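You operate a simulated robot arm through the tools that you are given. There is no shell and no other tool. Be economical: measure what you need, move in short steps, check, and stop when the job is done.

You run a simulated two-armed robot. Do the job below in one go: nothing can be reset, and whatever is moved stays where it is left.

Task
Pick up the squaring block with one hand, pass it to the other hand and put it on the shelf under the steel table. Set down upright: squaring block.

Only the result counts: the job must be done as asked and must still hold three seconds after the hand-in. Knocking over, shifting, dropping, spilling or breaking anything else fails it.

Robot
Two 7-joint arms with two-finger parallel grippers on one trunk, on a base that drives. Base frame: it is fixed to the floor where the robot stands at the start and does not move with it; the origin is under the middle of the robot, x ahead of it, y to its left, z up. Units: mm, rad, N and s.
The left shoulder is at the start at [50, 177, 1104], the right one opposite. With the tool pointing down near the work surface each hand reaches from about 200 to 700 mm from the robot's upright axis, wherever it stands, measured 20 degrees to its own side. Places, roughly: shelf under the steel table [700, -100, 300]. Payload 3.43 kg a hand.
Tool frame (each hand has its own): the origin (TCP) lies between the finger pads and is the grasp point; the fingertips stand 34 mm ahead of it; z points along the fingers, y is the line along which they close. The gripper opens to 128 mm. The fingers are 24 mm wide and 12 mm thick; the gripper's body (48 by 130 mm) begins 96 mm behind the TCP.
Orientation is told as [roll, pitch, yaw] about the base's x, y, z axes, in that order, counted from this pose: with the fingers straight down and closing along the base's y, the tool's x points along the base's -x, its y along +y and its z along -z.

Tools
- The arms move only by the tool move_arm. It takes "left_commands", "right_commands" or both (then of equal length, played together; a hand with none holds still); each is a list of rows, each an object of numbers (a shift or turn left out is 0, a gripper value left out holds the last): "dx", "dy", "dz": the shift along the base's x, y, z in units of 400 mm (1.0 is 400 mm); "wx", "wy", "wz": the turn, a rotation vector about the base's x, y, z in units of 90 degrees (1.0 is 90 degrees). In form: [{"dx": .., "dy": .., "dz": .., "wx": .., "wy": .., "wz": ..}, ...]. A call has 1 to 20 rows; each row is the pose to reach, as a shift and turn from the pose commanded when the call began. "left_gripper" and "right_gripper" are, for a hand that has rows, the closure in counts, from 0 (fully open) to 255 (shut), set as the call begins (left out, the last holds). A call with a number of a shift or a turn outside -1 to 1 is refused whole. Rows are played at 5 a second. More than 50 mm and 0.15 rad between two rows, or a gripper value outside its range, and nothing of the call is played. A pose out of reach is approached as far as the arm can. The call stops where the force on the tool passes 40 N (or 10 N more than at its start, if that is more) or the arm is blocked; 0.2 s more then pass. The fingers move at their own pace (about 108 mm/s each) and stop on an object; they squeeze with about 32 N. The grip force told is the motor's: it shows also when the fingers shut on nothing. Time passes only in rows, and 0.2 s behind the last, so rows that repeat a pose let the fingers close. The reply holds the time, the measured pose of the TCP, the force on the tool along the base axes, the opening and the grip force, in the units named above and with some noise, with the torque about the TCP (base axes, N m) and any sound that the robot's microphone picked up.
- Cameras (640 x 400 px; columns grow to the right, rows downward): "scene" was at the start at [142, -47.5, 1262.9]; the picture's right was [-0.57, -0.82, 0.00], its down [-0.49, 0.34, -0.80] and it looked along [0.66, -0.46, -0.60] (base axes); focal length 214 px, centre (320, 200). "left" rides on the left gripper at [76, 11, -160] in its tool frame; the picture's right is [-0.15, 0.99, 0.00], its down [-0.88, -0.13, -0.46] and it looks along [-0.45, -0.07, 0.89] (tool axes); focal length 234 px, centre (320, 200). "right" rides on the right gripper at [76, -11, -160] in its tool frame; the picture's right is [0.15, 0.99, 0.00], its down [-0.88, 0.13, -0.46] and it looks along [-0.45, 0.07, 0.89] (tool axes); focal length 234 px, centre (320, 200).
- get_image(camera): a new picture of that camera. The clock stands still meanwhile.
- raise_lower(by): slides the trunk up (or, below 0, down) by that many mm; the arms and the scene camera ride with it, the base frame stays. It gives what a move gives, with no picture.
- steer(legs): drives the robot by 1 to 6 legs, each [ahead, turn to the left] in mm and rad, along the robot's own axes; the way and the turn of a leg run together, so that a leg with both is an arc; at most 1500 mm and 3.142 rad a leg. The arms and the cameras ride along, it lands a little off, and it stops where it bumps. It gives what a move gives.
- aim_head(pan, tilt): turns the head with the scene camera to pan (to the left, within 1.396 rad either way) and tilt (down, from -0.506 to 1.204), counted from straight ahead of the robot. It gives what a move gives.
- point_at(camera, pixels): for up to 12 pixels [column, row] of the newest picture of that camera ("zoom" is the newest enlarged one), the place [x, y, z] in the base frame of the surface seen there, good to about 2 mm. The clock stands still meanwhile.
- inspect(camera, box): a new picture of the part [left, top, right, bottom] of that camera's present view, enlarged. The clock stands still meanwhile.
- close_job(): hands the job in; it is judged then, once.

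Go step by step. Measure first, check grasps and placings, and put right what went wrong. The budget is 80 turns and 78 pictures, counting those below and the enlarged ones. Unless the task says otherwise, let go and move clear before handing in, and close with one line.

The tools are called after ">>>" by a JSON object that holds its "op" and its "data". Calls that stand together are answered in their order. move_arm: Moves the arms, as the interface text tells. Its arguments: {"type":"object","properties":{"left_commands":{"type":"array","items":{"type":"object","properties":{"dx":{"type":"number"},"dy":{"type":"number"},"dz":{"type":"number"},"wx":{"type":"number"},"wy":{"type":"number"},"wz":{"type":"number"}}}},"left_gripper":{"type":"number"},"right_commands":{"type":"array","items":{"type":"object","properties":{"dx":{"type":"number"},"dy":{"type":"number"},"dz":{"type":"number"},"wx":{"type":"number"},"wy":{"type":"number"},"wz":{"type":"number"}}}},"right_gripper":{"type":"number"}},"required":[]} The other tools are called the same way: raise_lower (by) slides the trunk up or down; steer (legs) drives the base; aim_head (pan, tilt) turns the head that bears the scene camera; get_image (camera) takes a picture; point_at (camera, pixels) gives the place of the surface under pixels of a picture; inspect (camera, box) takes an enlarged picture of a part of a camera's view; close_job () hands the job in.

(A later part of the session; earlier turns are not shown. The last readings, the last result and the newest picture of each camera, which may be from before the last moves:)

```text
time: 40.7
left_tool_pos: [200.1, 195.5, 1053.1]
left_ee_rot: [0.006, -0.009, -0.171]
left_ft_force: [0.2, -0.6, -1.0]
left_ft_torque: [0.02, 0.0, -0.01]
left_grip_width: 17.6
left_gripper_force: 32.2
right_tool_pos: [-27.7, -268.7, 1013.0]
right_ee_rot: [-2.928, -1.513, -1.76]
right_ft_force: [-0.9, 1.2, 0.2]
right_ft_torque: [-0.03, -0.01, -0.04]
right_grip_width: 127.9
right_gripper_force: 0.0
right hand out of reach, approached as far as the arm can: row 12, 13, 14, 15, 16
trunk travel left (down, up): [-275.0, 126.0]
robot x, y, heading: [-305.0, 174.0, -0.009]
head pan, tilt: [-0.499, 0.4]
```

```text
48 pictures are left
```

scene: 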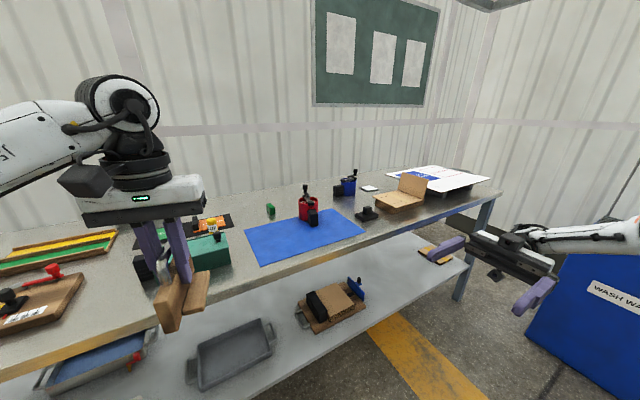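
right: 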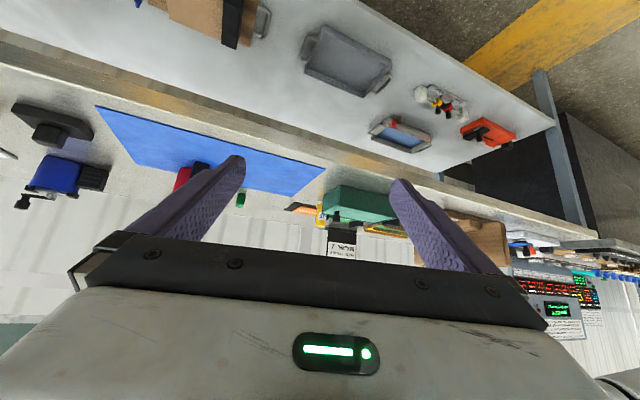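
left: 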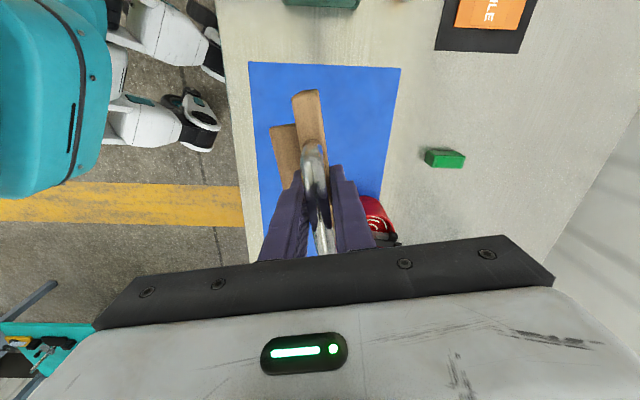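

The elbow is now outward with the hand pointing left. I'll translate inward to see the reach.

>>> {"op": "move_arm", "data": {"right_commands": [{"dx": 0.03, "dy": 0.11}, {"dx": 0.06, "dy": 0.22}, {"dx": 0.09, "dy": 0.33}, {"dx": 0.12, "dy": 0.44}, {"dx": 0.15, "dy": 0.55}, {"dx": 0.18, "dy": 0.66}, {"dx": 0.2, "dy": 0.75}, {"dx": 0.2, "dy": 0.75}]}}

>>> {"op": "aim_head", "data": {"pan": -0.25, "tilt": 0.6}}

>>> {"op": "get_image", "data": {"camera": "scene"}}

```text
time: 42.5
left_tool_pos: [202.3, 195.7, 1052.5]
left_ee_rot: [0.007, -0.009, -0.174]
left_ft_force: [0.0, -0.4, -1.7]
left_ft_torque: [-0.02, -0.02, 0.03]
left_grip_width: 17.3
left_gripper_force: 31.9
right_tool_pos: [0.4, -22.1, 1032.7]
right_ee_rot: [-2.94, -1.516, -1.755]
right_ft_force: [0.0, -0.6, 0.3]
right_ft_torque: [-0.02, 0.0, -0.01]
right_grip_width: 127.8
right_gripper_force: 0.0
right hand out of reach, approached as far as the arm can: row 5, 6, 7, 8
trunk travel left (down, up): [-275.0, 126.0]
robot x, y, heading: [-305.0, 173.0, -0.013]
head pan, tilt: [-0.499, 0.4]
```

```text
time: 43.3
left_tool_pos: [201.4, 194.9, 1052.3]
left_ee_rot: [0.008, -0.009, -0.174]
left_ft_force: [-0.2, -0.3, -1.8]
left_ft_torque: [-0.01, -0.01, 0.06]
left_grip_width: 17.5
left_gripper_force: 31.7
right_tool_pos: [1.0, -22.1, 1032.3]
right_ee_rot: [-2.934, -1.517, -1.758]
right_ft_force: [0.4, 0.5, -0.3]
right_ft_torque: [0.07, 0.01, -0.03]
right_grip_width: 128.2
right_gripper_force: 0.0
trunk travel left (down, up): [-275.0, 126.0]
robot x, y, heading: [-305.7, 168.6, -0.013]
head pan, tilt: [-0.25, 0.6]
```

```text
47 pictures are left
```

scene: 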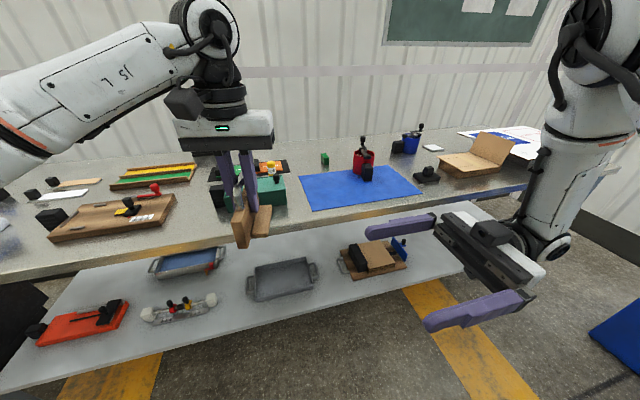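

Elbow-out posture reached. I'll keep it and swing the fingers down (turn about -x), then inspect whether the posture mirrors the left arm.

>>> {"op": "move_arm", "data": {"right_commands": [{"dz": 0.02, "wx": -0.09}, {"dz": 0.04, "wx": -0.18}, {"dz": 0.06, "wx": -0.27}, {"dz": 0.08, "wx": -0.36}, {"dz": 0.1, "wx": -0.45}, {"dz": 0.1, "wx": -0.54}, {"dz": 0.1, "wx": -0.63}, {"dz": 0.1, "wx": -0.72}, {"dz": 0.1, "wx": -0.81}, {"dz": 0.1, "wx": -0.9}, {"dz": 0.1, "wx": -0.97}, {"dz": 0.1, "wx": -0.97}]}}

>>> {"op": "get_image", "data": {"camera": "scene"}}

```text
time: 45.9
left_tool_pos: [201.3, 194.9, 1053.0]
left_ee_rot: [0.009, -0.01, -0.173]
left_ft_force: [0.0, 0.7, -1.2]
left_ft_torque: [0.04, -0.02, 0.03]
left_grip_width: 17.2
left_gripper_force: 31.9
right_tool_pos: [31.2, -120.4, 1075.5]
right_ee_rot: [0.02, -0.118, 1.58]
right_ft_force: [1.0, -0.6, 0.0]
right_ft_torque: [0.02, 0.03, 0.0]
right_grip_width: 127.9
right_gripper_force: 0.0
right hand out of reach, approached as far as the arm can: row 8, 9, 10, 11, 12
trunk travel left (down, up): [-275.0, 126.0]
robot x, y, heading: [-307.2, 171.4, -0.017]
head pan, tilt: [-0.25, 0.6]
```

```text
46 pictures are left
```

scene: 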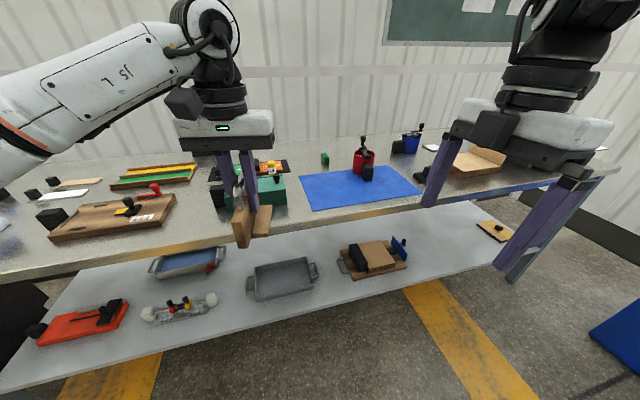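

Now yaw the right hand back toward 0 while moving inward and slightly down.

>>> {"op": "move_arm", "data": {"right_commands": [{"dx": 0.015, "dz": -0.01, "wz": -0.09}, {"dx": 0.03, "dz": -0.02, "wz": -0.18}, {"dx": 0.045, "dz": -0.03, "wz": -0.27}, {"dx": 0.06, "dz": -0.04, "wz": -0.36}, {"dx": 0.075, "dy": 0.05, "dz": -0.06, "wz": -0.45}, {"dx": 0.09, "dy": 0.1, "dz": -0.08, "wz": -0.54}, {"dx": 0.11, "dy": 0.15, "dz": -0.1, "wz": -0.63}, {"dx": 0.13, "dy": 0.2, "dz": -0.12, "wz": -0.72}, {"dx": 0.145, "dy": 0.25, "dz": -0.14, "wz": -0.81}, {"dx": 0.16, "dy": 0.3, "dz": -0.14, "wz": -0.9}, {"dx": 0.16, "dy": 0.35, "dz": -0.14, "wz": -0.9}, {"dx": 0.16, "dy": 0.35, "dz": -0.14, "wz": -0.9}]}}

>>> {"op": "get_image", "data": {"camera": "scene"}}

```text
time: 48.5
left_tool_pos: [201.4, 194.7, 1053.3]
left_ee_rot: [0.008, -0.01, -0.174]
left_ft_force: [0.8, 0.1, -1.9]
left_ft_torque: [0.06, -0.03, 0.01]
left_grip_width: 17.4
left_gripper_force: 32.4
right_tool_pos: [143.0, -119.1, 1057.8]
right_ee_rot: [0.053, -0.128, 0.154]
right_ft_force: [-0.4, 0.1, -0.1]
right_ft_torque: [0.03, 0.01, 0.0]
right_grip_width: 127.9
right_gripper_force: 0.1
right hand out of reach, approached as far as the arm can: row 5, 6, 7, 8, 9, 10, 11, 12
trunk travel left (down, up): [-275.0, 126.0]
robot x, y, heading: [-305.0, 169.2, -0.016]
head pan, tilt: [-0.25, 0.6]
```

```text
45 pictures are left
```

scene: 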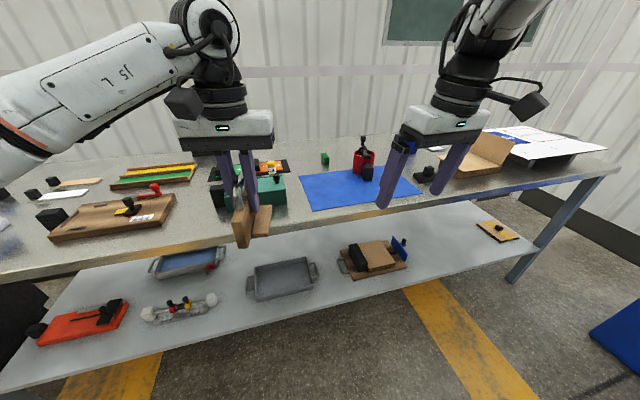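

Still limited at y≈-119. I'll look toward the right arm to understand its posture.

>>> {"op": "aim_head", "data": {"pan": -0.7, "tilt": 0.1}}

>>> {"op": "get_image", "data": {"camera": "scene"}}

>>> {"op": "aim_head", "data": {"pan": 0.7, "tilt": 0.1}}

>>> {"op": "get_image", "data": {"camera": "scene"}}

```text
time: 49.4
left_tool_pos: [201.1, 195.4, 1052.3]
left_ee_rot: [0.007, -0.008, -0.173]
left_ft_force: [-0.4, -0.8, -1.7]
left_ft_torque: [0.0, 0.03, 0.02]
left_grip_width: 17.3
left_gripper_force: 32.5
right_tool_pos: [142.9, -122.6, 1054.1]
right_ee_rot: [0.054, -0.119, 0.149]
right_ft_force: [0.7, 0.0, -0.4]
right_ft_torque: [0.02, -0.01, 0.03]
right_grip_width: 127.9
right_gripper_force: 0.0
trunk travel left (down, up): [-275.0, 126.0]
robot x, y, heading: [-306.5, 171.8, -0.016]
head pan, tilt: [-0.7, 0.099]
```

```text
44 pictures are left
```

scene: 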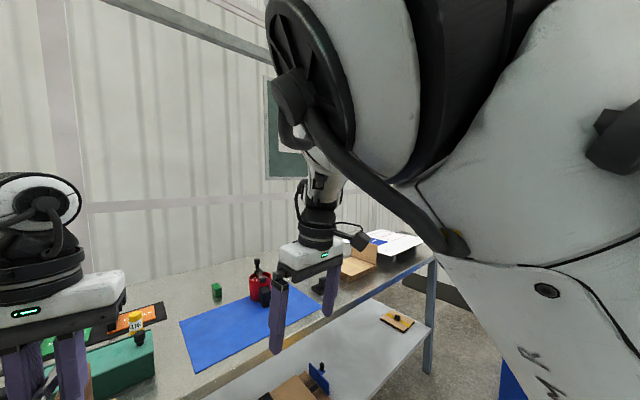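

```text
time: 51.0
left_tool_pos: [200.9, 194.9, 1052.2]
left_ee_rot: [0.007, -0.008, -0.173]
left_ft_force: [0.4, -0.3, -2.4]
left_ft_torque: [0.03, 0.01, -0.01]
left_grip_width: 17.7
left_gripper_force: 31.9
right_tool_pos: [141.4, -121.2, 1051.5]
right_ee_rot: [0.053, -0.114, 0.148]
right_ft_force: [-0.6, 0.8, 0.8]
right_ft_torque: [0.0, 0.0, 0.0]
right_grip_width: 128.0
right_gripper_force: 0.1
trunk travel left (down, up): [-275.0, 126.0]
robot x, y, heading: [-304.0, 168.2, -0.017]
head pan, tilt: [0.7, 0.099]
```

```text
43 pictures are left
```

scene: 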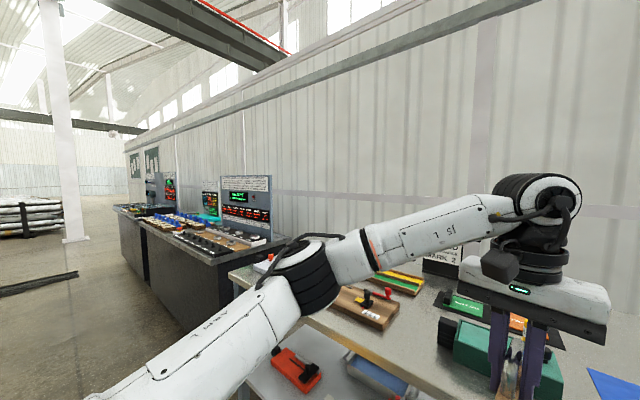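

Right elbow sits high/inboard, limiting it. New idea: tilt the left hand so its fingers point right-and-down, putting the board's free end up to the right, where a near-vertical right hand (yaw 90°) can take it. First the left.

>>> {"op": "move_arm", "data": {"left_commands": [{"dx": -0.031, "dy": -0.02, "wx": -0.0376, "wy": -0.0316, "wz": -0.0765}, {"dx": -0.062, "dy": -0.05, "wx": -0.0753, "wy": -0.0633, "wz": -0.1529}, {"dx": -0.093, "dy": -0.08, "wx": -0.1129, "wy": -0.0949, "wz": -0.2294}, {"dx": -0.124, "dy": -0.11, "wx": -0.1505, "wy": -0.1265, "wz": -0.3058}, {"dx": -0.155, "dy": -0.14, "wx": -0.1882, "wy": -0.1582, "wz": -0.3823}, {"dx": -0.186, "dy": -0.17, "wx": -0.2258, "wy": -0.1898, "wz": -0.4587}, {"dx": -0.217, "dy": -0.2, "wx": -0.2635, "wy": -0.2215, "wz": -0.5352}, {"dx": -0.248, "dy": -0.23, "wx": -0.3011, "wy": -0.2531, "wz": -0.6116}, {"dx": -0.279, "dy": -0.26, "wx": -0.3387, "wy": -0.2847, "wz": -0.6881}, {"dx": -0.31, "dy": -0.29, "wx": -0.3764, "wy": -0.3164, "wz": -0.7645}, {"dx": -0.34, "dy": -0.3125, "wx": -0.414, "wy": -0.348, "wz": -0.841}, {"dx": -0.34, "dy": -0.3125, "wx": -0.414, "wy": -0.348, "wz": -0.841}]}}

>>> {"op": "aim_head", "data": {"pan": -0.2, "tilt": 0.5}}

>>> {"op": "get_image", "data": {"camera": "scene"}}

```text
time: 53.6
left_tool_pos: [77.3, 77.5, 1051.4]
left_ee_rot: [-0.055, -0.731, -1.409]
left_ft_force: [0.3, 0.4, -1.8]
left_ft_torque: [0.02, 0.01, 0.0]
left_grip_width: 17.7
left_gripper_force: 31.8
left hand out of reach, approached as far as the arm can: row 11, 12
right_tool_pos: [141.3, -122.0, 1051.4]
right_ee_rot: [0.056, -0.109, 0.148]
right_ft_force: [0.1, -0.6, -0.3]
right_ft_torque: [0.01, 0.02, 0.03]
right_grip_width: 128.1
right_gripper_force: 0.0
trunk travel left (down, up): [-275.0, 126.0]
robot x, y, heading: [-310.7, 169.5, -0.012]
head pan, tilt: [0.7, 0.099]
```

```text
time: 54.8
left_tool_pos: [77.1, 79.2, 1051.2]
left_ee_rot: [-0.054, -0.733, -1.409]
left_ft_force: [-0.7, 0.0, -2.0]
left_ft_torque: [0.06, 0.01, -0.03]
left_grip_width: 17.6
left_gripper_force: 31.9
right_tool_pos: [142.3, -121.1, 1050.5]
right_ee_rot: [0.056, -0.111, 0.148]
right_ft_force: [-0.3, -0.4, 0.0]
right_ft_torque: [0.0, -0.01, 0.02]
right_grip_width: 128.0
right_gripper_force: 0.1
trunk travel left (down, up): [-275.0, 126.0]
robot x, y, heading: [-305.2, 170.1, -0.014]
head pan, tilt: [-0.201, 0.499]
```

```text
42 pictures are left
```

scene: 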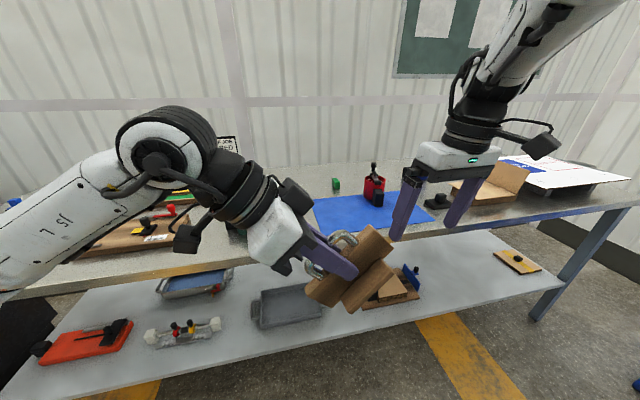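

Excellent: the board now points up-right near the right hand. Next I rotate the right hand to yaw ~97° tilted 30° left, staying clear at y≈-140.

>>> {"op": "move_arm", "data": {"right_commands": [{"dx": -0.01, "dy": -0.01, "dz": 0.01, "wx": 0.0173, "wy": -0.0173, "wz": 0.0801}, {"dx": -0.02, "dy": -0.02, "dz": 0.02, "wx": 0.0347, "wy": -0.0345, "wz": 0.1602}, {"dx": -0.03, "dy": -0.03, "dz": 0.03, "wx": 0.052, "wy": -0.0518, "wz": 0.2403}, {"dx": -0.04, "dy": -0.04, "dz": 0.04, "wx": 0.0693, "wy": -0.069, "wz": 0.3203}, {"dx": -0.05, "dy": -0.05, "dz": 0.05, "wx": 0.0867, "wy": -0.0863, "wz": 0.4004}, {"dx": -0.06, "dy": -0.05, "dz": 0.06, "wx": 0.104, "wy": -0.1035, "wz": 0.4805}, {"dx": -0.07, "dy": -0.05, "dz": 0.07, "wx": 0.1213, "wy": -0.1208, "wz": 0.5606}, {"dx": -0.08, "dy": -0.05, "dz": 0.08, "wx": 0.1387, "wy": -0.138, "wz": 0.6407}, {"dx": -0.09, "dy": -0.05, "dz": 0.09, "wx": 0.156, "wy": -0.1553, "wz": 0.7208}, {"dx": -0.1, "dy": -0.05, "dz": 0.1, "wx": 0.1733, "wy": -0.1725, "wz": 0.8008}, {"dx": -0.11, "dy": -0.05, "dz": 0.1, "wx": 0.1907, "wy": -0.1898, "wz": 0.8809}, {"dx": -0.115, "dy": -0.05, "dz": 0.1, "wx": 0.208, "wy": -0.207, "wz": 0.961}, {"dx": -0.115, "dy": -0.05, "dz": 0.1, "wx": 0.208, "wy": -0.207, "wz": 0.961}]}}

>>> {"op": "get_image", "data": {"camera": "scene"}}

```text
time: 57.6
left_tool_pos: [76.7, 77.3, 1051.8]
left_ee_rot: [-0.054, -0.732, -1.408]
left_ft_force: [0.7, 0.1, -2.0]
left_ft_torque: [0.04, 0.01, 0.01]
left_grip_width: 17.3
left_gripper_force: 32.0
right_tool_pos: [91.8, -131.4, 1084.1]
right_ee_rot: [-0.045, -0.516, 1.726]
right_ft_force: [0.1, 0.3, 0.0]
right_ft_torque: [-0.02, -0.02, 0.01]
right_grip_width: 127.9
right_gripper_force: 0.1
trunk travel left (down, up): [-275.0, 126.0]
robot x, y, heading: [-307.0, 167.1, -0.013]
head pan, tilt: [-0.201, 0.499]
```

```text
41 pictures are left
```

scene: 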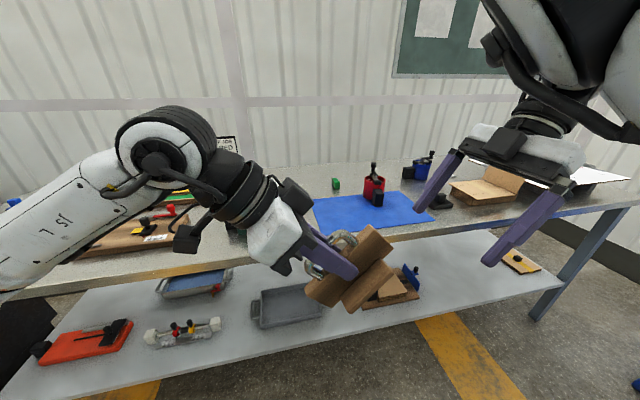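

Right reached its orientation fully. I'll fix a small 0.08 rad misalignment, rise to the standoff above the board end, and bring the left hand 60 mm to the right.

>>> {"op": "move_arm", "data": {"right_commands": [{"dz": 0.1, "wy": 0.02}, {"dz": 0.185, "wy": 0.04}, {"dx": 0.003, "dy": 0.06, "dz": 0.185, "wy": 0.0515}, {"dx": 0.0065, "dy": 0.118, "dz": 0.185, "wy": 0.0515}, {"dx": 0.0065, "dy": 0.118, "dz": 0.185, "wy": 0.0515}], "left_commands": [{}, {"dy": -0.03}, {"dy": -0.075}, {"dy": -0.12}, {"dy": -0.15}]}}

>>> {"op": "get_image", "data": {"camera": "scene"}}

>>> {"op": "get_image", "data": {"camera": "right"}}

```text
time: 58.8
left_tool_pos: [78.7, 17.8, 1051.6]
left_ee_rot: [-0.055, -0.732, -1.409]
left_ft_force: [0.0, 0.2, -1.8]
left_ft_torque: [0.01, -0.02, -0.01]
left_grip_width: 17.2
left_gripper_force: 32.1
right_tool_pos: [93.6, -82.9, 1159.1]
right_ee_rot: [0.046, -0.529, 1.676]
right_ft_force: [-0.5, 1.1, 0.5]
right_ft_torque: [0.01, -0.02, 0.06]
right_grip_width: 128.0
right_gripper_force: 0.0
trunk travel left (down, up): [-275.0, 126.0]
robot x, y, heading: [-308.0, 171.4, -0.017]
head pan, tilt: [-0.201, 0.499]
```

```text
40 pictures are left
```

scene: 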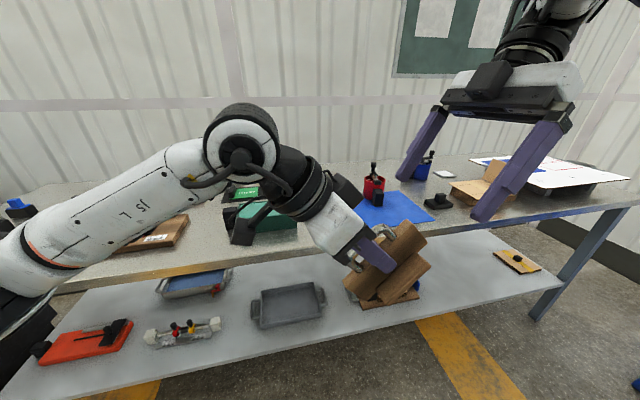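

```text
39 pictures are left
```

right: 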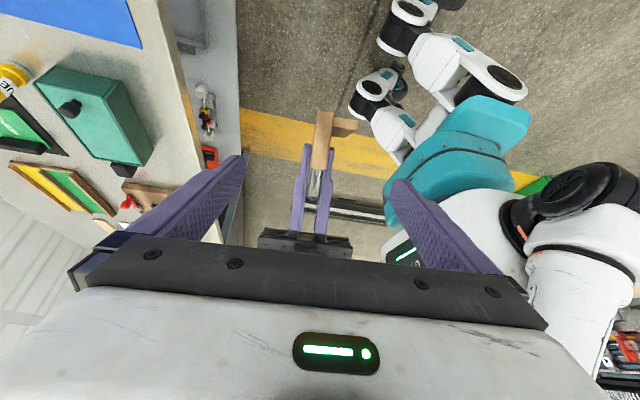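

The right camera shows the board end (323,120) centred between the right fingers. I'll measure it.

>>> {"op": "inspect", "data": {"camera": "right", "box": [270, 95, 380, 255]}}

>>> {"op": "inspect", "data": {"camera": "scene", "box": [320, 200, 450, 320]}}

```text
2.50 times, centred on (325, 175) of right
```

zoom: 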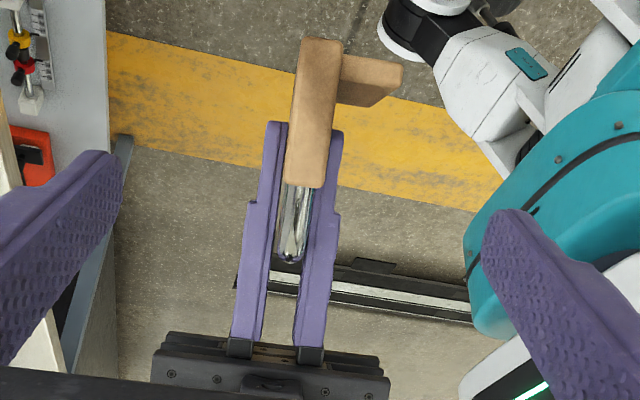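

```text
3.33 times, centred on (385, 260) of scene
```

zoom: 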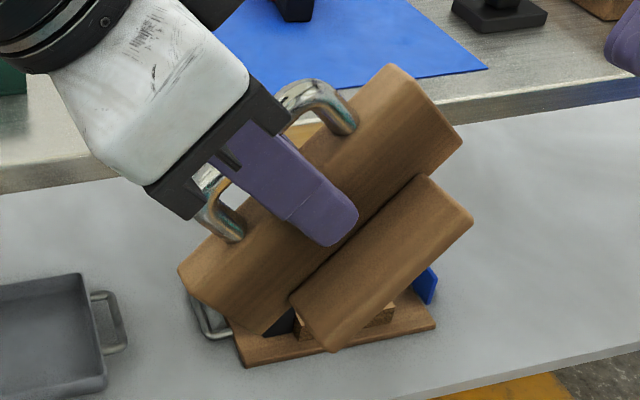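

>>> {"op": "point_at", "data": {"camera": "zoom", "pixels": [[393, 72], [452, 138], [430, 185], [182, 275], [345, 120], [400, 120]]}}

>>> {"op": "point_at", "data": {"camera": "right", "pixels": [[324, 115], [322, 135], [316, 170]]}}

```text
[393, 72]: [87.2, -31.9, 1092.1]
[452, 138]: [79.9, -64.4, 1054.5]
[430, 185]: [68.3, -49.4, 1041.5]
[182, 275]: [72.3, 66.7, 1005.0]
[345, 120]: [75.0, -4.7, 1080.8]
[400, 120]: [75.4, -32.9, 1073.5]
```

```text
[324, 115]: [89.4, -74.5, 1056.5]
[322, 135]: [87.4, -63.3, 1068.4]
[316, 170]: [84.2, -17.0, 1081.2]
```

Measurements match the model. Moving in along the finger axis with the right hand still open.

>>> {"op": "move_arm", "data": {"right_commands": [{"dx": -0.005, "dy": 0.036, "dz": -0.066}, {"dx": -0.011, "dy": 0.072, "dz": -0.132}, {"dx": -0.016, "dy": 0.108, "dz": -0.1985}, {"dx": -0.016, "dy": 0.108, "dz": -0.1985}]}}

>>> {"op": "get_image", "data": {"camera": "scene"}}

>>> {"op": "inspect", "data": {"camera": "right", "box": [230, 80, 420, 280]}}

```text
time: 59.8
left_tool_pos: [76.2, 17.8, 1052.4]
left_ee_rot: [-0.055, -0.731, -1.409]
left_ft_force: [0.4, 0.1, -1.4]
left_ft_torque: [0.06, -0.01, -0.02]
left_grip_width: 17.1
left_gripper_force: 32.0
right_tool_pos: [88.8, -50.6, 1077.4]
right_ee_rot: [0.044, -0.562, 1.649]
right_ft_force: [0.2, -0.3, 0.3]
right_ft_torque: [-0.02, 0.0, 0.02]
right_grip_width: 128.1
right_gripper_force: 0.0
trunk travel left (down, up): [-275.0, 126.0]
robot x, y, heading: [-306.6, 168.5, -0.011]
head pan, tilt: [-0.201, 0.499]
```

```text
36 pictures are left
```

scene: 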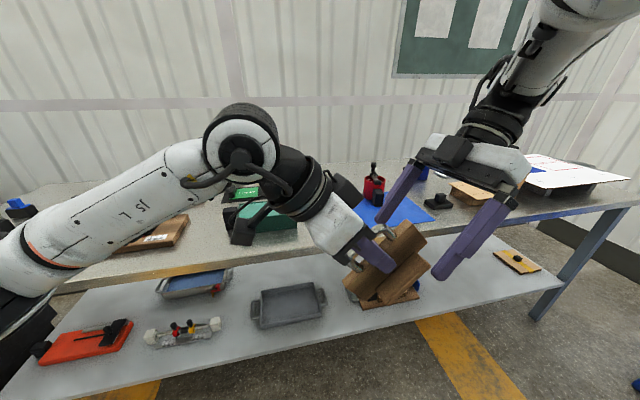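

```text
2.00 times, centred on (325, 180) of right
```

zoom: 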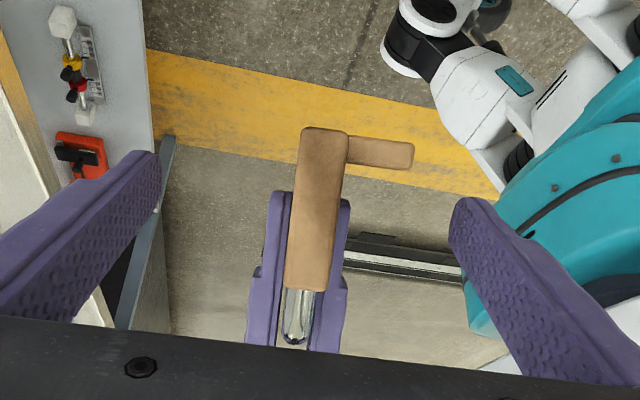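

The right hand came 11 mm short in y, so I'll bring the board to it with a small left shift (+4, -11 mm) before closing.

>>> {"op": "move_arm", "data": {"left_commands": [{"dx": 0.006, "dy": -0.014}, {"dx": 0.011, "dy": -0.0275}, {"dx": 0.011, "dy": -0.0275}]}}

>>> {"op": "inspect", "data": {"camera": "scene", "box": [320, 140, 550, 320]}}

```text
time: 60.6
left_tool_pos: [82.2, 6.3, 1050.5]
left_ee_rot: [-0.054, -0.73, -1.407]
left_ft_force: [0.0, 0.3, -1.6]
left_ft_torque: [0.01, -0.01, 0.0]
left_grip_width: 17.6
left_gripper_force: 32.1
right_tool_pos: [88.6, -49.9, 1079.0]
right_ee_rot: [0.038, -0.565, 1.658]
right_ft_force: [0.1, 0.1, 0.4]
right_ft_torque: [0.01, 0.02, 0.02]
right_grip_width: 127.8
right_gripper_force: 0.1
trunk travel left (down, up): [-275.0, 126.0]
robot x, y, heading: [-303.9, 168.2, -0.016]
head pan, tilt: [-0.201, 0.499]
```

```text
2.22 times, centred on (435, 230) of scene
```

zoom: 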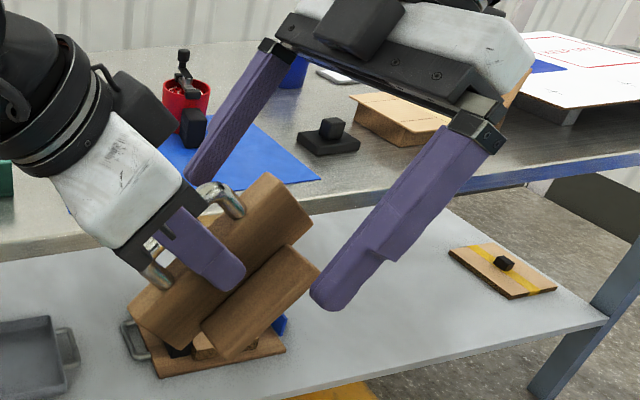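

Centred (s≈61, h≈46, lateral -2 mm). Closing the right gripper.

>>> {"op": "move_arm", "data": {"right_commands": [{}, {}, {}, {}, {}, {}, {}], "right_gripper": 255}}

>>> {"op": "inspect", "data": {"camera": "scene", "box": [320, 140, 550, 320]}}

>>> {"op": "get_image", "data": {"camera": "right"}}

```text
time: 62.2
left_tool_pos: [81.2, 6.4, 1050.0]
left_ee_rot: [-0.056, -0.733, -1.409]
left_ft_force: [-2.7, -0.5, 1.0]
left_ft_torque: [0.47, -0.27, -0.6]
left_grip_width: 17.7
left_gripper_force: 32.3
right_tool_pos: [89.0, -49.0, 1079.4]
right_ee_rot: [0.037, -0.566, 1.662]
right_ft_force: [3.8, 0.4, 0.6]
right_ft_torque: [-0.51, 0.19, 0.38]
right_grip_width: 17.8
right_gripper_force: 32.5
trunk travel left (down, up): [-275.0, 126.0]
robot x, y, heading: [-301.9, 172.2, -0.012]
head pan, tilt: [-0.201, 0.499]
```

```text
2.22 times, centred on (435, 230) of scene
```

zoom: 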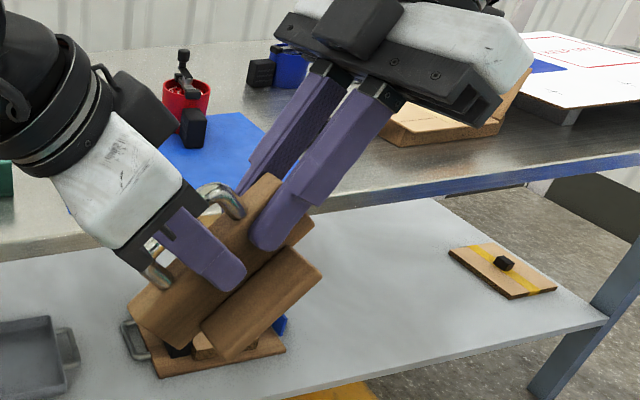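

```text
32 pictures are left
```

right: 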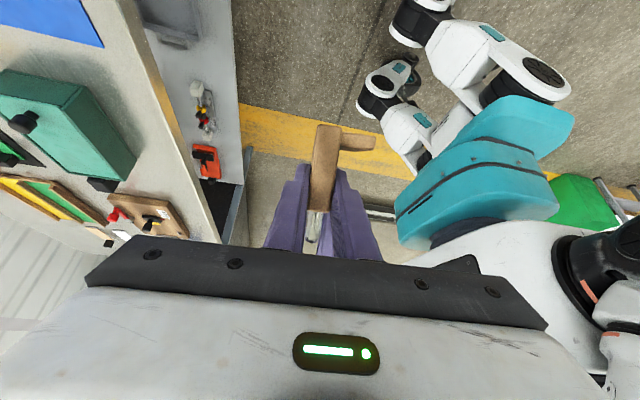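

Both hands hold it at 17.7 mm. Open the left and withdraw it along its finger axis.

>>> {"op": "move_arm", "data": {"left_commands": [{}, {}, {}, {}, {"dx": -0.003, "dy": 0.04, "dz": 0.045}, {"dx": -0.008, "dy": 0.11, "dz": 0.12}, {"dx": -0.013, "dy": 0.18, "dz": 0.2}, {"dx": -0.018, "dy": 0.25, "dz": 0.27}, {"dx": -0.018, "dy": 0.33, "dz": 0.3}, {"dx": -0.018, "dy": 0.42, "dz": 0.3}, {"dx": -0.018, "dy": 0.52, "dz": 0.3}, {"dx": -0.018, "dy": 0.52, "dz": 0.3}], "left_gripper": 0}}

>>> {"op": "get_image", "data": {"camera": "scene"}}

>>> {"op": "get_image", "data": {"camera": "right"}}

```text
time: 64.8
left_tool_pos: [71.5, 214.4, 1171.7]
left_ee_rot: [-0.055, -0.729, -1.406]
left_ft_force: [-0.2, -0.3, 0.4]
left_ft_torque: [-0.01, 0.0, 0.03]
left_grip_width: 128.2
left_gripper_force: 0.0
right_tool_pos: [88.4, -48.6, 1078.3]
right_ee_rot: [0.038, -0.567, 1.658]
right_ft_force: [-0.8, 0.0, 0.3]
right_ft_torque: [0.0, -0.03, 0.01]
right_grip_width: 17.8
right_gripper_force: 31.8
trunk travel left (down, up): [-275.0, 126.0]
robot x, y, heading: [-300.3, 171.0, -0.01]
head pan, tilt: [-0.201, 0.499]
```

```text
31 pictures are left
```

scene: 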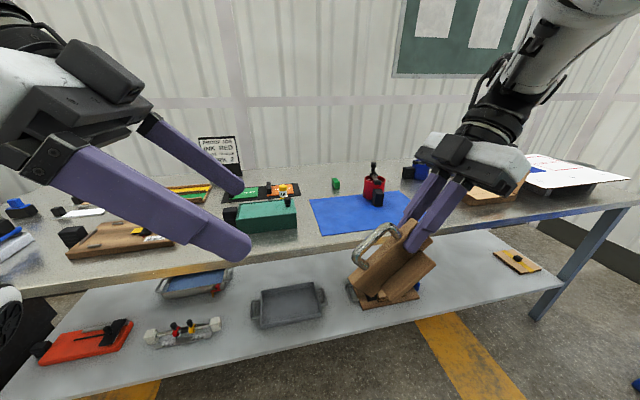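

```text
30 pictures are left
```

right: 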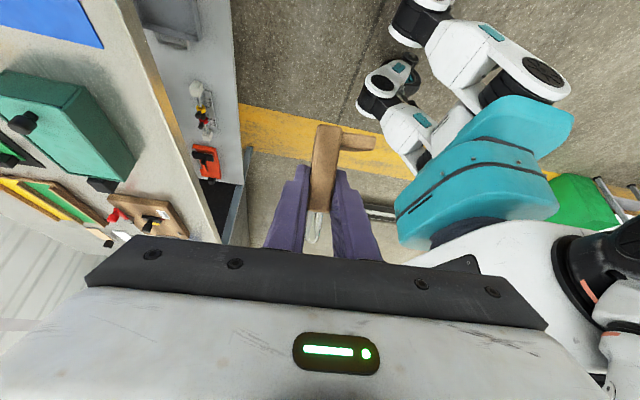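

Handover done; the right hand alone holds the block. I'll back away for room and look to the right for obstacles before driving sideways.

>>> {"op": "steer", "data": {"legs": [[-250, 0]]}}

>>> {"op": "aim_head", "data": {"pan": -1.1, "tilt": 0.5}}

>>> {"op": "get_image", "data": {"camera": "scene"}}

```text
time: 66.6
left_tool_pos: [-176.4, 215.5, 1171.9]
left_ee_rot: [-0.055, -0.731, -1.41]
left_ft_force: [0.5, -0.3, 0.2]
left_ft_torque: [0.04, -0.01, 0.0]
left_grip_width: 127.9
left_gripper_force: 0.0
right_tool_pos: [-159.3, -46.5, 1080.0]
right_ee_rot: [0.039, -0.565, 1.656]
right_ft_force: [-0.2, 0.1, -0.4]
right_ft_torque: [-0.06, -0.03, 0.0]
right_grip_width: 17.5
right_gripper_force: 32.5
trunk travel left (down, up): [-275.0, 126.0]
robot x, y, heading: [-550.0, 172.9, -0.018]
head pan, tilt: [-0.201, 0.499]
```

```text
time: 67.8
left_tool_pos: [-175.0, 216.2, 1170.7]
left_ee_rot: [-0.055, -0.733, -1.41]
left_ft_force: [0.2, 0.4, 0.0]
left_ft_torque: [0.02, 0.02, 0.0]
left_grip_width: 127.9
left_gripper_force: 0.1
right_tool_pos: [-159.2, -46.6, 1079.5]
right_ee_rot: [0.038, -0.569, 1.654]
right_ft_force: [-0.2, 0.0, -0.3]
right_ft_torque: [-0.05, 0.01, 0.02]
right_grip_width: 17.8
right_gripper_force: 31.9
trunk travel left (down, up): [-275.0, 126.0]
robot x, y, heading: [-550.8, 173.8, -0.016]
head pan, tilt: [-1.1, 0.499]
```

```text
29 pictures are left
```

scene: 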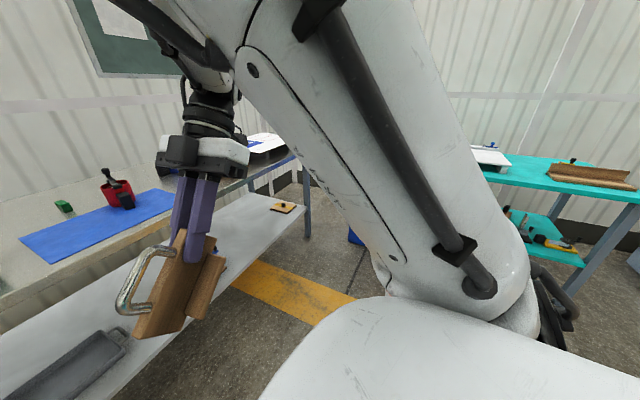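

>>> {"op": "point_at", "data": {"camera": "scene", "pixels": [[625, 200], [500, 175], [570, 285], [355, 238], [350, 290], [600, 340]]}}

```text
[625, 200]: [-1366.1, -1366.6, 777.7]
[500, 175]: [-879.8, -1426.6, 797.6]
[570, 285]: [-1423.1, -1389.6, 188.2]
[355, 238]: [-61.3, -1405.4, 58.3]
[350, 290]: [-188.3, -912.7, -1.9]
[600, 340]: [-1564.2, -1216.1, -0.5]
```

Free space on the right up to y≈-1360. Now I rotate the right hand to point forward, 15° below horizontal, which levels the block — in two calls.

>>> {"op": "move_arm", "data": {"right_commands": [{"dx": 0.0143, "dy": -0.0143, "dz": -0.0214, "wx": 0.0268, "wy": -0.0262, "wz": -0.0729}, {"dx": 0.0286, "dy": -0.0286, "dz": -0.0429, "wx": 0.0535, "wy": -0.0524, "wz": -0.1458}, {"dx": 0.0429, "dy": -0.0429, "dz": -0.0643, "wx": 0.0803, "wy": -0.0787, "wz": -0.2187}, {"dx": 0.0571, "dy": -0.0571, "dz": -0.0857, "wx": 0.1071, "wy": -0.1049, "wz": -0.2917}, {"dx": 0.0714, "dy": -0.0714, "dz": -0.1071, "wx": 0.1338, "wy": -0.1311, "wz": -0.3646}, {"dx": 0.0857, "dy": -0.0857, "dz": -0.1286, "wx": 0.1606, "wy": -0.1573, "wz": -0.4375}, {"dx": 0.1, "dy": -0.1, "dz": -0.15, "wx": 0.1874, "wy": -0.1836, "wz": -0.5104}, {"dx": 0.1, "dy": -0.1, "dz": -0.15, "wx": 0.1874, "wy": -0.1836, "wz": -0.5104}]}}

>>> {"op": "move_arm", "data": {"right_commands": [{"dx": 0.0143, "dy": -0.0143, "dz": -0.0214, "wx": 0.0268, "wy": -0.0262, "wz": -0.0729}, {"dx": 0.0286, "dy": -0.0286, "dz": -0.0429, "wx": 0.0535, "wy": -0.0524, "wz": -0.1458}, {"dx": 0.0429, "dy": -0.0429, "dz": -0.0643, "wx": 0.0803, "wy": -0.0787, "wz": -0.2187}, {"dx": 0.0571, "dy": -0.0571, "dz": -0.0857, "wx": 0.1071, "wy": -0.1049, "wz": -0.2917}, {"dx": 0.0714, "dy": -0.0714, "dz": -0.1071, "wx": 0.1338, "wy": -0.1311, "wz": -0.3646}, {"dx": 0.0857, "dy": -0.0857, "dz": -0.1286, "wx": 0.1606, "wy": -0.1573, "wz": -0.4375}, {"dx": 0.1, "dy": -0.1, "dz": -0.15, "wx": 0.1874, "wy": -0.1836, "wz": -0.5104}, {"dx": 0.1, "dy": -0.1, "dz": -0.15, "wx": 0.1874, "wy": -0.1836, "wz": -0.5104}]}}

>>> {"op": "aim_head", "data": {"pan": -0.5, "tilt": 0.5}}

>>> {"op": "get_image", "data": {"camera": "scene"}}

```text
time: 69.6
left_tool_pos: [-175.0, 215.5, 1170.0]
left_ee_rot: [-0.057, -0.733, -1.41]
left_ft_force: [0.5, 0.4, 0.2]
left_ft_torque: [-0.01, -0.03, -0.03]
left_grip_width: 128.2
left_gripper_force: 0.1
right_tool_pos: [-118.2, -99.3, 1027.1]
right_ee_rot: [-0.225, -0.974, 0.975]
right_ft_force: [-0.5, 0.6, -0.2]
right_ft_torque: [-0.08, 0.06, 0.0]
right_grip_width: 18.0
right_gripper_force: 32.0
trunk travel left (down, up): [-275.0, 126.0]
robot x, y, heading: [-551.6, 177.1, -0.017]
head pan, tilt: [-1.1, 0.499]
```

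```text
time: 71.4
left_tool_pos: [-173.8, 215.6, 1170.9]
left_ee_rot: [-0.056, -0.732, -1.41]
left_ft_force: [0.2, 0.2, -0.9]
left_ft_torque: [0.01, 0.03, 0.06]
left_grip_width: 127.9
left_gripper_force: 0.1
right_tool_pos: [-83.7, -163.5, 960.9]
right_ee_rot: [0.108, -1.277, -0.14]
right_ft_force: [-0.2, 0.1, -0.5]
right_ft_torque: [0.01, 0.13, 0.02]
right_grip_width: 17.6
right_gripper_force: 32.4
right hand out of reach, approached as far as the arm can: row 5, 6, 7, 8
trunk travel left (down, up): [-275.0, 126.0]
robot x, y, heading: [-552.8, 173.5, -0.015]
head pan, tilt: [-1.1, 0.499]
```

```text
time: 72.4
left_tool_pos: [-175.2, 214.5, 1170.1]
left_ee_rot: [-0.054, -0.73, -1.41]
left_ft_force: [0.2, 0.1, -0.5]
left_ft_torque: [-0.03, 0.02, 0.01]
left_grip_width: 128.0
left_gripper_force: 0.2
right_tool_pos: [-83.2, -162.5, 962.8]
right_ee_rot: [0.121, -1.28, -0.149]
right_ft_force: [0.8, -0.1, -0.2]
right_ft_torque: [0.0, 0.14, 0.0]
right_grip_width: 17.8
right_gripper_force: 32.0
trunk travel left (down, up): [-275.0, 126.0]
robot x, y, heading: [-549.6, 173.9, -0.021]
head pan, tilt: [-0.499, 0.499]
```

```text
28 pictures are left
```

scene: 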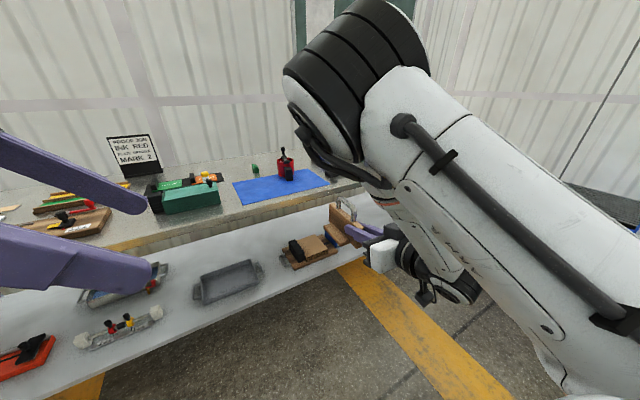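

The block is about level with the hand pointing forward at rel (466,-336). I'll test lowering the arm by 260 mm here in the open.

>>> {"op": "move_arm", "data": {"right_commands": [{"dz": -0.11}, {"dz": -0.22}, {"dz": -0.33}, {"dz": -0.44}, {"dz": -0.55}, {"dz": -0.65}, {"dz": -0.65}]}}

>>> {"op": "get_image", "data": {"camera": "scene"}}

```text
time: 74.0
left_tool_pos: [-175.6, 215.4, 1171.1]
left_ee_rot: [-0.056, -0.73, -1.412]
left_ft_force: [-0.2, 0.8, -0.5]
left_ft_torque: [-0.01, 0.03, 0.04]
left_grip_width: 128.2
left_gripper_force: 0.1
right_tool_pos: [-91.5, -243.4, 806.0]
right_ee_rot: [0.011, -1.294, -0.002]
right_ft_force: [-0.3, -0.3, -0.1]
right_ft_torque: [0.0, 0.11, -0.02]
right_grip_width: 17.9
right_gripper_force: 31.9
right hand out of reach, approached as far as the arm can: row 1, 2, 3, 4, 5, 6, 7
trunk travel left (down, up): [-275.0, 126.0]
robot x, y, heading: [-550.0, 173.5, -0.016]
head pan, tilt: [-0.499, 0.499]
```

```text
27 pictures are left
```

scene: 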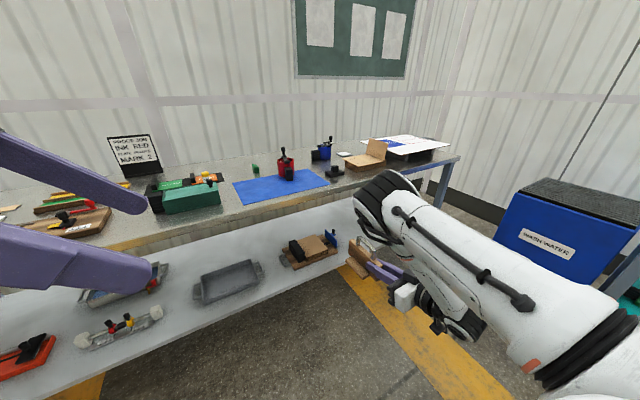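

Lowered to z 806 with orientation now essentially level (pitch -1.294). I'll go lower still.

>>> {"op": "move_arm", "data": {"right_commands": [{"dx": 0.02, "dz": -0.1}, {"dx": 0.04, "dz": -0.2}, {"dx": 0.06, "dz": -0.3}, {"dx": 0.08, "dz": -0.36}, {"dx": 0.08, "dz": -0.36}, {"dx": 0.08, "dz": -0.36}]}}

>>> {"op": "get_image", "data": {"camera": "scene"}}

```text
time: 75.4
left_tool_pos: [-174.9, 215.5, 1170.2]
left_ee_rot: [-0.056, -0.732, -1.41]
left_ft_force: [0.4, 0.0, -0.9]
left_ft_torque: [-0.03, 0.0, 0.02]
left_grip_width: 127.8
left_gripper_force: 0.2
right_tool_pos: [-64.6, -302.5, 740.5]
right_ee_rot: [0.011, -1.293, -0.003]
right_ft_force: [-0.9, 0.5, 0.2]
right_ft_torque: [-0.03, 0.1, 0.0]
right_grip_width: 17.6
right_gripper_force: 32.1
right hand out of reach, approached as far as the arm can: row 1, 2, 3, 4, 5, 6
trunk travel left (down, up): [-275.0, 126.0]
robot x, y, heading: [-551.5, 172.0, -0.013]
head pan, tilt: [-0.499, 0.499]
```

```text
26 pictures are left
```

scene: 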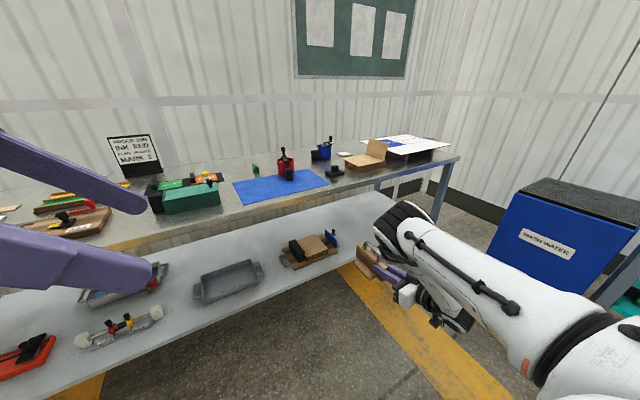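

It goes lower as it drifts outward; I'll command outward and down together.

>>> {"op": "move_arm", "data": {"right_commands": [{"dx": 0.02, "dy": -0.05, "dz": -0.08}, {"dx": 0.04, "dy": -0.1, "dz": -0.15}, {"dx": 0.06, "dy": -0.15, "dz": -0.22}, {"dx": 0.06, "dy": -0.2, "dz": -0.25}, {"dx": 0.06, "dy": -0.2, "dz": -0.25}]}}

```text
time: 76.6
left_tool_pos: [-175.6, 214.9, 1171.7]
left_ee_rot: [-0.056, -0.73, -1.412]
left_ft_force: [-0.2, -0.3, -0.5]
left_ft_torque: [0.02, -0.01, -0.03]
left_grip_width: 128.1
left_gripper_force: 0.1
right_tool_pos: [-39.0, -395.1, 672.5]
right_ee_rot: [0.017, -1.282, -0.002]
right_ft_force: [-0.4, 0.2, 0.6]
right_ft_torque: [-0.04, 0.1, 0.03]
right_grip_width: 17.5
right_gripper_force: 32.1
right hand out of reach, approached as far as the arm can: row 1, 2, 3, 4, 5
trunk travel left (down, up): [-275.0, 126.0]
robot x, y, heading: [-553.7, 170.9, -0.02]
head pan, tilt: [-0.499, 0.499]
```

Nearly there (672 → 397 with the trunk down). A bit lower, so the final set-down can be made with the trunk alone.

>>> {"op": "move_arm", "data": {"right_commands": [{"dy": -0.05, "dz": -0.05}, {"dy": -0.08, "dz": -0.08}, {"dy": -0.08, "dz": -0.08}]}}

>>> {"op": "inspect", "data": {"camera": "scene", "box": [320, 200, 480, 300]}}

>>> {"op": "get_image", "data": {"camera": "right"}}

```text
time: 77.4
left_tool_pos: [-173.4, 215.2, 1172.2]
left_ee_rot: [-0.055, -0.731, -1.411]
left_ft_force: [0.3, 0.3, 0.1]
left_ft_torque: [-0.02, 0.0, 0.0]
left_grip_width: 128.2
left_gripper_force: 0.1
right_tool_pos: [-38.2, -428.3, 667.7]
right_ee_rot: [0.013, -1.285, -0.004]
right_ft_force: [0.9, 0.0, 1.2]
right_ft_torque: [-0.01, 0.1, 0.0]
right_grip_width: 17.6
right_gripper_force: 32.0
right hand out of reach, approached as far as the arm can: row 1, 2, 3
trunk travel left (down, up): [-275.0, 126.0]
robot x, y, heading: [-550.7, 173.0, -0.022]
head pan, tilt: [-0.499, 0.499]
```

```text
4.00 times, centred on (400, 250) of scene
```

zoom: 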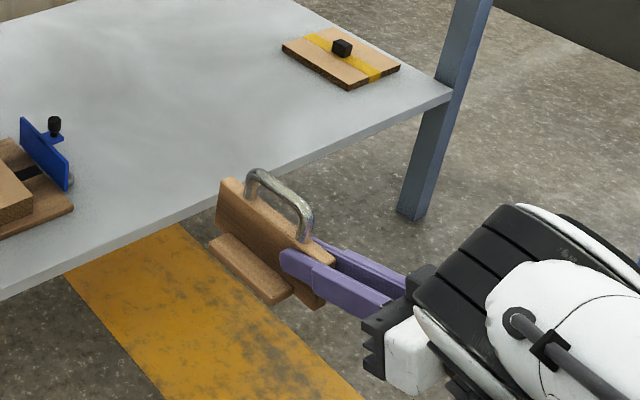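

```text
24 pictures are left
```

right: 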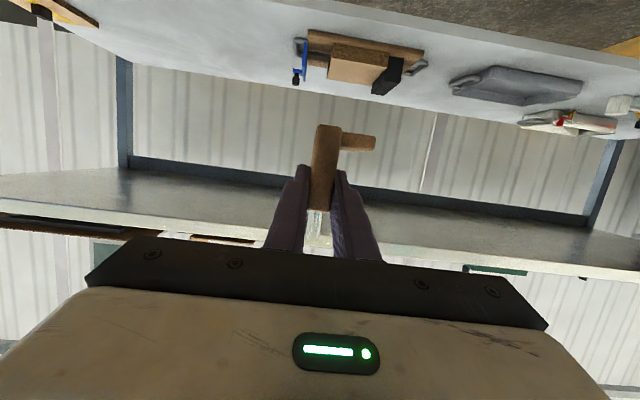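

The block looks level. I'll measure its tilt from its edges (scene zoom).

>>> {"op": "point_at", "data": {"camera": "zoom", "pixels": [[222, 184], [240, 182], [326, 262], [333, 260], [218, 208], [212, 244], [225, 236], [280, 298], [322, 306], [264, 176], [306, 222]]}}

```text
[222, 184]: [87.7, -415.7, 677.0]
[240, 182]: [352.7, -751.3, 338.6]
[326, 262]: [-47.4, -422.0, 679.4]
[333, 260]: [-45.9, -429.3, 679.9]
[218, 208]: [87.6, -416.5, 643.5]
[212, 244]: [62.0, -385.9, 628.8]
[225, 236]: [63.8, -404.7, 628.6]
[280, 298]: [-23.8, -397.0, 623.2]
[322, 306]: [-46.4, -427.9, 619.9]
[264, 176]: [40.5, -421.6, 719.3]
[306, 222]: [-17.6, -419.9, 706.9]
```

Level to ~1°; bottom ≈ z 618, so I need ~280 mm of drop, with the trunk giving 275. I'll try to gain ~20 mm more from the arm by drawing it nearer.

>>> {"op": "move_arm", "data": {"right_commands": [{"dx": -0.05, "dz": -0.03}, {"dx": -0.1, "dz": -0.06}, {"dx": -0.15, "dz": -0.08}, {"dx": -0.15, "dz": -0.08}]}}

```text
time: 78.4
left_tool_pos: [-174.5, 214.6, 1170.8]
left_ee_rot: [-0.056, -0.731, -1.41]
left_ft_force: [-0.2, 0.5, 0.5]
left_ft_torque: [0.04, -0.01, -0.01]
left_grip_width: 127.9
left_gripper_force: 0.0
right_tool_pos: [-95.4, -429.7, 668.0]
right_ee_rot: [0.008, -1.285, -0.001]
right_ft_force: [0.9, 0.1, 0.2]
right_ft_torque: [0.02, 0.09, 0.0]
right_grip_width: 17.8
right_gripper_force: 31.3
right hand out of reach, approached as far as the arm can: row 1, 2, 3, 4
trunk travel left (down, up): [-275.0, 126.0]
robot x, y, heading: [-554.3, 171.3, -0.014]
head pan, tilt: [-0.499, 0.499]
```

No gain. I'll try yawing the hand outward a bit, which may free the limiting joint.

>>> {"op": "move_arm", "data": {"right_commands": [{"dx": 0.05, "dy": -0.03, "dz": -0.02, "wz": -0.09}, {"dx": 0.1, "dy": -0.06, "dz": -0.04, "wz": -0.18}, {"dx": 0.1, "dy": -0.06, "dz": -0.08, "wz": -0.22}, {"dx": 0.1, "dy": -0.06, "dz": -0.08, "wz": -0.22}]}}

```text
time: 79.4
left_tool_pos: [-173.7, 215.7, 1171.8]
left_ee_rot: [-0.056, -0.73, -1.411]
left_ft_force: [1.1, 0.2, -0.4]
left_ft_torque: [-0.02, -0.03, -0.02]
left_grip_width: 128.2
left_gripper_force: 0.1
right_tool_pos: [-70.8, -493.4, 727.6]
right_ee_rot: [0.035, -1.256, -0.34]
right_ft_force: [-0.1, 0.1, 0.5]
right_ft_torque: [0.04, 0.14, 0.03]
right_grip_width: 17.5
right_gripper_force: 31.5
right hand out of reach, approached as far as the arm can: row 1, 2, 3, 4
trunk travel left (down, up): [-275.0, 126.0]
robot x, y, heading: [-548.9, 178.3, -0.016]
head pan, tilt: [-0.499, 0.499]
```

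That goes the wrong way, so yawing inward should help. Yaw to about +0.2 and lower.

>>> {"op": "move_arm", "data": {"right_commands": [{"dx": 0.01, "dy": 0.02, "wz": 0.09}, {"dx": 0.02, "dy": 0.04, "dz": -0.05, "wz": 0.18}, {"dx": 0.03, "dy": 0.06, "dz": -0.12, "wz": 0.265}, {"dx": 0.04, "dy": 0.08, "dz": -0.18, "wz": 0.345}, {"dx": 0.04, "dy": 0.08, "dz": -0.21, "wz": 0.345}, {"dx": 0.04, "dy": 0.08, "dz": -0.21, "wz": 0.345}]}}

```text
time: 80.8
left_tool_pos: [-175.3, 215.7, 1170.8]
left_ee_rot: [-0.055, -0.73, -1.41]
left_ft_force: [0.4, 0.7, -0.3]
left_ft_torque: [-0.01, 0.02, 0.01]
left_grip_width: 128.0
left_gripper_force: 0.1
right_tool_pos: [-57.7, -450.6, 678.3]
right_ee_rot: [0.034, -1.256, 0.202]
right_ft_force: [-0.5, -0.3, 0.6]
right_ft_torque: [-0.01, 0.1, -0.02]
right_grip_width: 17.7
right_gripper_force: 31.8
right hand out of reach, approached as far as the arm can: row 4, 5, 6
trunk travel left (down, up): [-275.0, 126.0]
robot x, y, heading: [-551.9, 174.4, -0.02]
head pan, tilt: [-0.499, 0.499]
```

>>> {"op": "move_arm", "data": {"right_commands": [{"dz": -0.04, "wz": 0.05}, {"dy": -0.05, "dz": -0.08, "wz": 0.1}, {"dy": -0.08, "dz": -0.1, "wz": 0.1}, {"dy": -0.08, "dz": -0.1, "wz": 0.1}]}}

```text
time: 81.8
left_tool_pos: [-174.3, 213.6, 1171.3]
left_ee_rot: [-0.055, -0.731, -1.41]
left_ft_force: [-0.2, 0.6, 0.3]
left_ft_torque: [0.01, 0.03, 0.02]
left_grip_width: 127.8
left_gripper_force: 0.0
right_tool_pos: [-70.8, -437.3, 693.8]
right_ee_rot: [0.034, -1.256, 0.358]
right_ft_force: [-0.5, 0.7, 0.7]
right_ft_torque: [-0.05, 0.07, -0.03]
right_grip_width: 17.4
right_gripper_force: 32.2
right hand out of reach, approached as far as the arm can: row 1, 2, 3, 4
trunk travel left (down, up): [-275.0, 126.0]
robot x, y, heading: [-550.6, 176.6, -0.021]
head pan, tilt: [-0.499, 0.499]
```

Best was near yaw 0. I'll return there and try reaching further forward while lowering.

>>> {"op": "move_arm", "data": {"right_commands": [{"dx": 0.06, "dz": -0.02, "wy": -0.01, "wz": -0.08}, {"dx": 0.12, "dz": -0.05, "wy": -0.02, "wz": -0.16}, {"dx": 0.18, "dz": -0.09, "wy": -0.02, "wz": -0.21}, {"dx": 0.24, "dz": -0.13, "wy": -0.02, "wz": -0.21}, {"dx": 0.3, "dz": -0.17, "wy": -0.02, "wz": -0.21}, {"dx": 0.3, "dz": -0.17, "wy": -0.02, "wz": -0.21}]}}

```text
time: 83.2
left_tool_pos: [-173.9, 215.4, 1170.8]
left_ee_rot: [-0.056, -0.732, -1.41]
left_ft_force: [-1.3, 0.2, 0.5]
left_ft_torque: [0.0, -0.05, 0.04]
left_grip_width: 128.2
left_gripper_force: 0.1
right_tool_pos: [18.6, -420.0, 662.4]
right_ee_rot: [0.011, -1.285, 0.051]
right_ft_force: [-0.2, 0.8, 0.5]
right_ft_torque: [-0.01, 0.13, 0.0]
right_grip_width: 17.3
right_gripper_force: 32.0
right hand out of reach, approached as far as the arm can: row 4, 5, 6
trunk travel left (down, up): [-275.0, 126.0]
robot x, y, heading: [-547.8, 172.9, -0.018]
head pan, tilt: [-0.499, 0.499]
```

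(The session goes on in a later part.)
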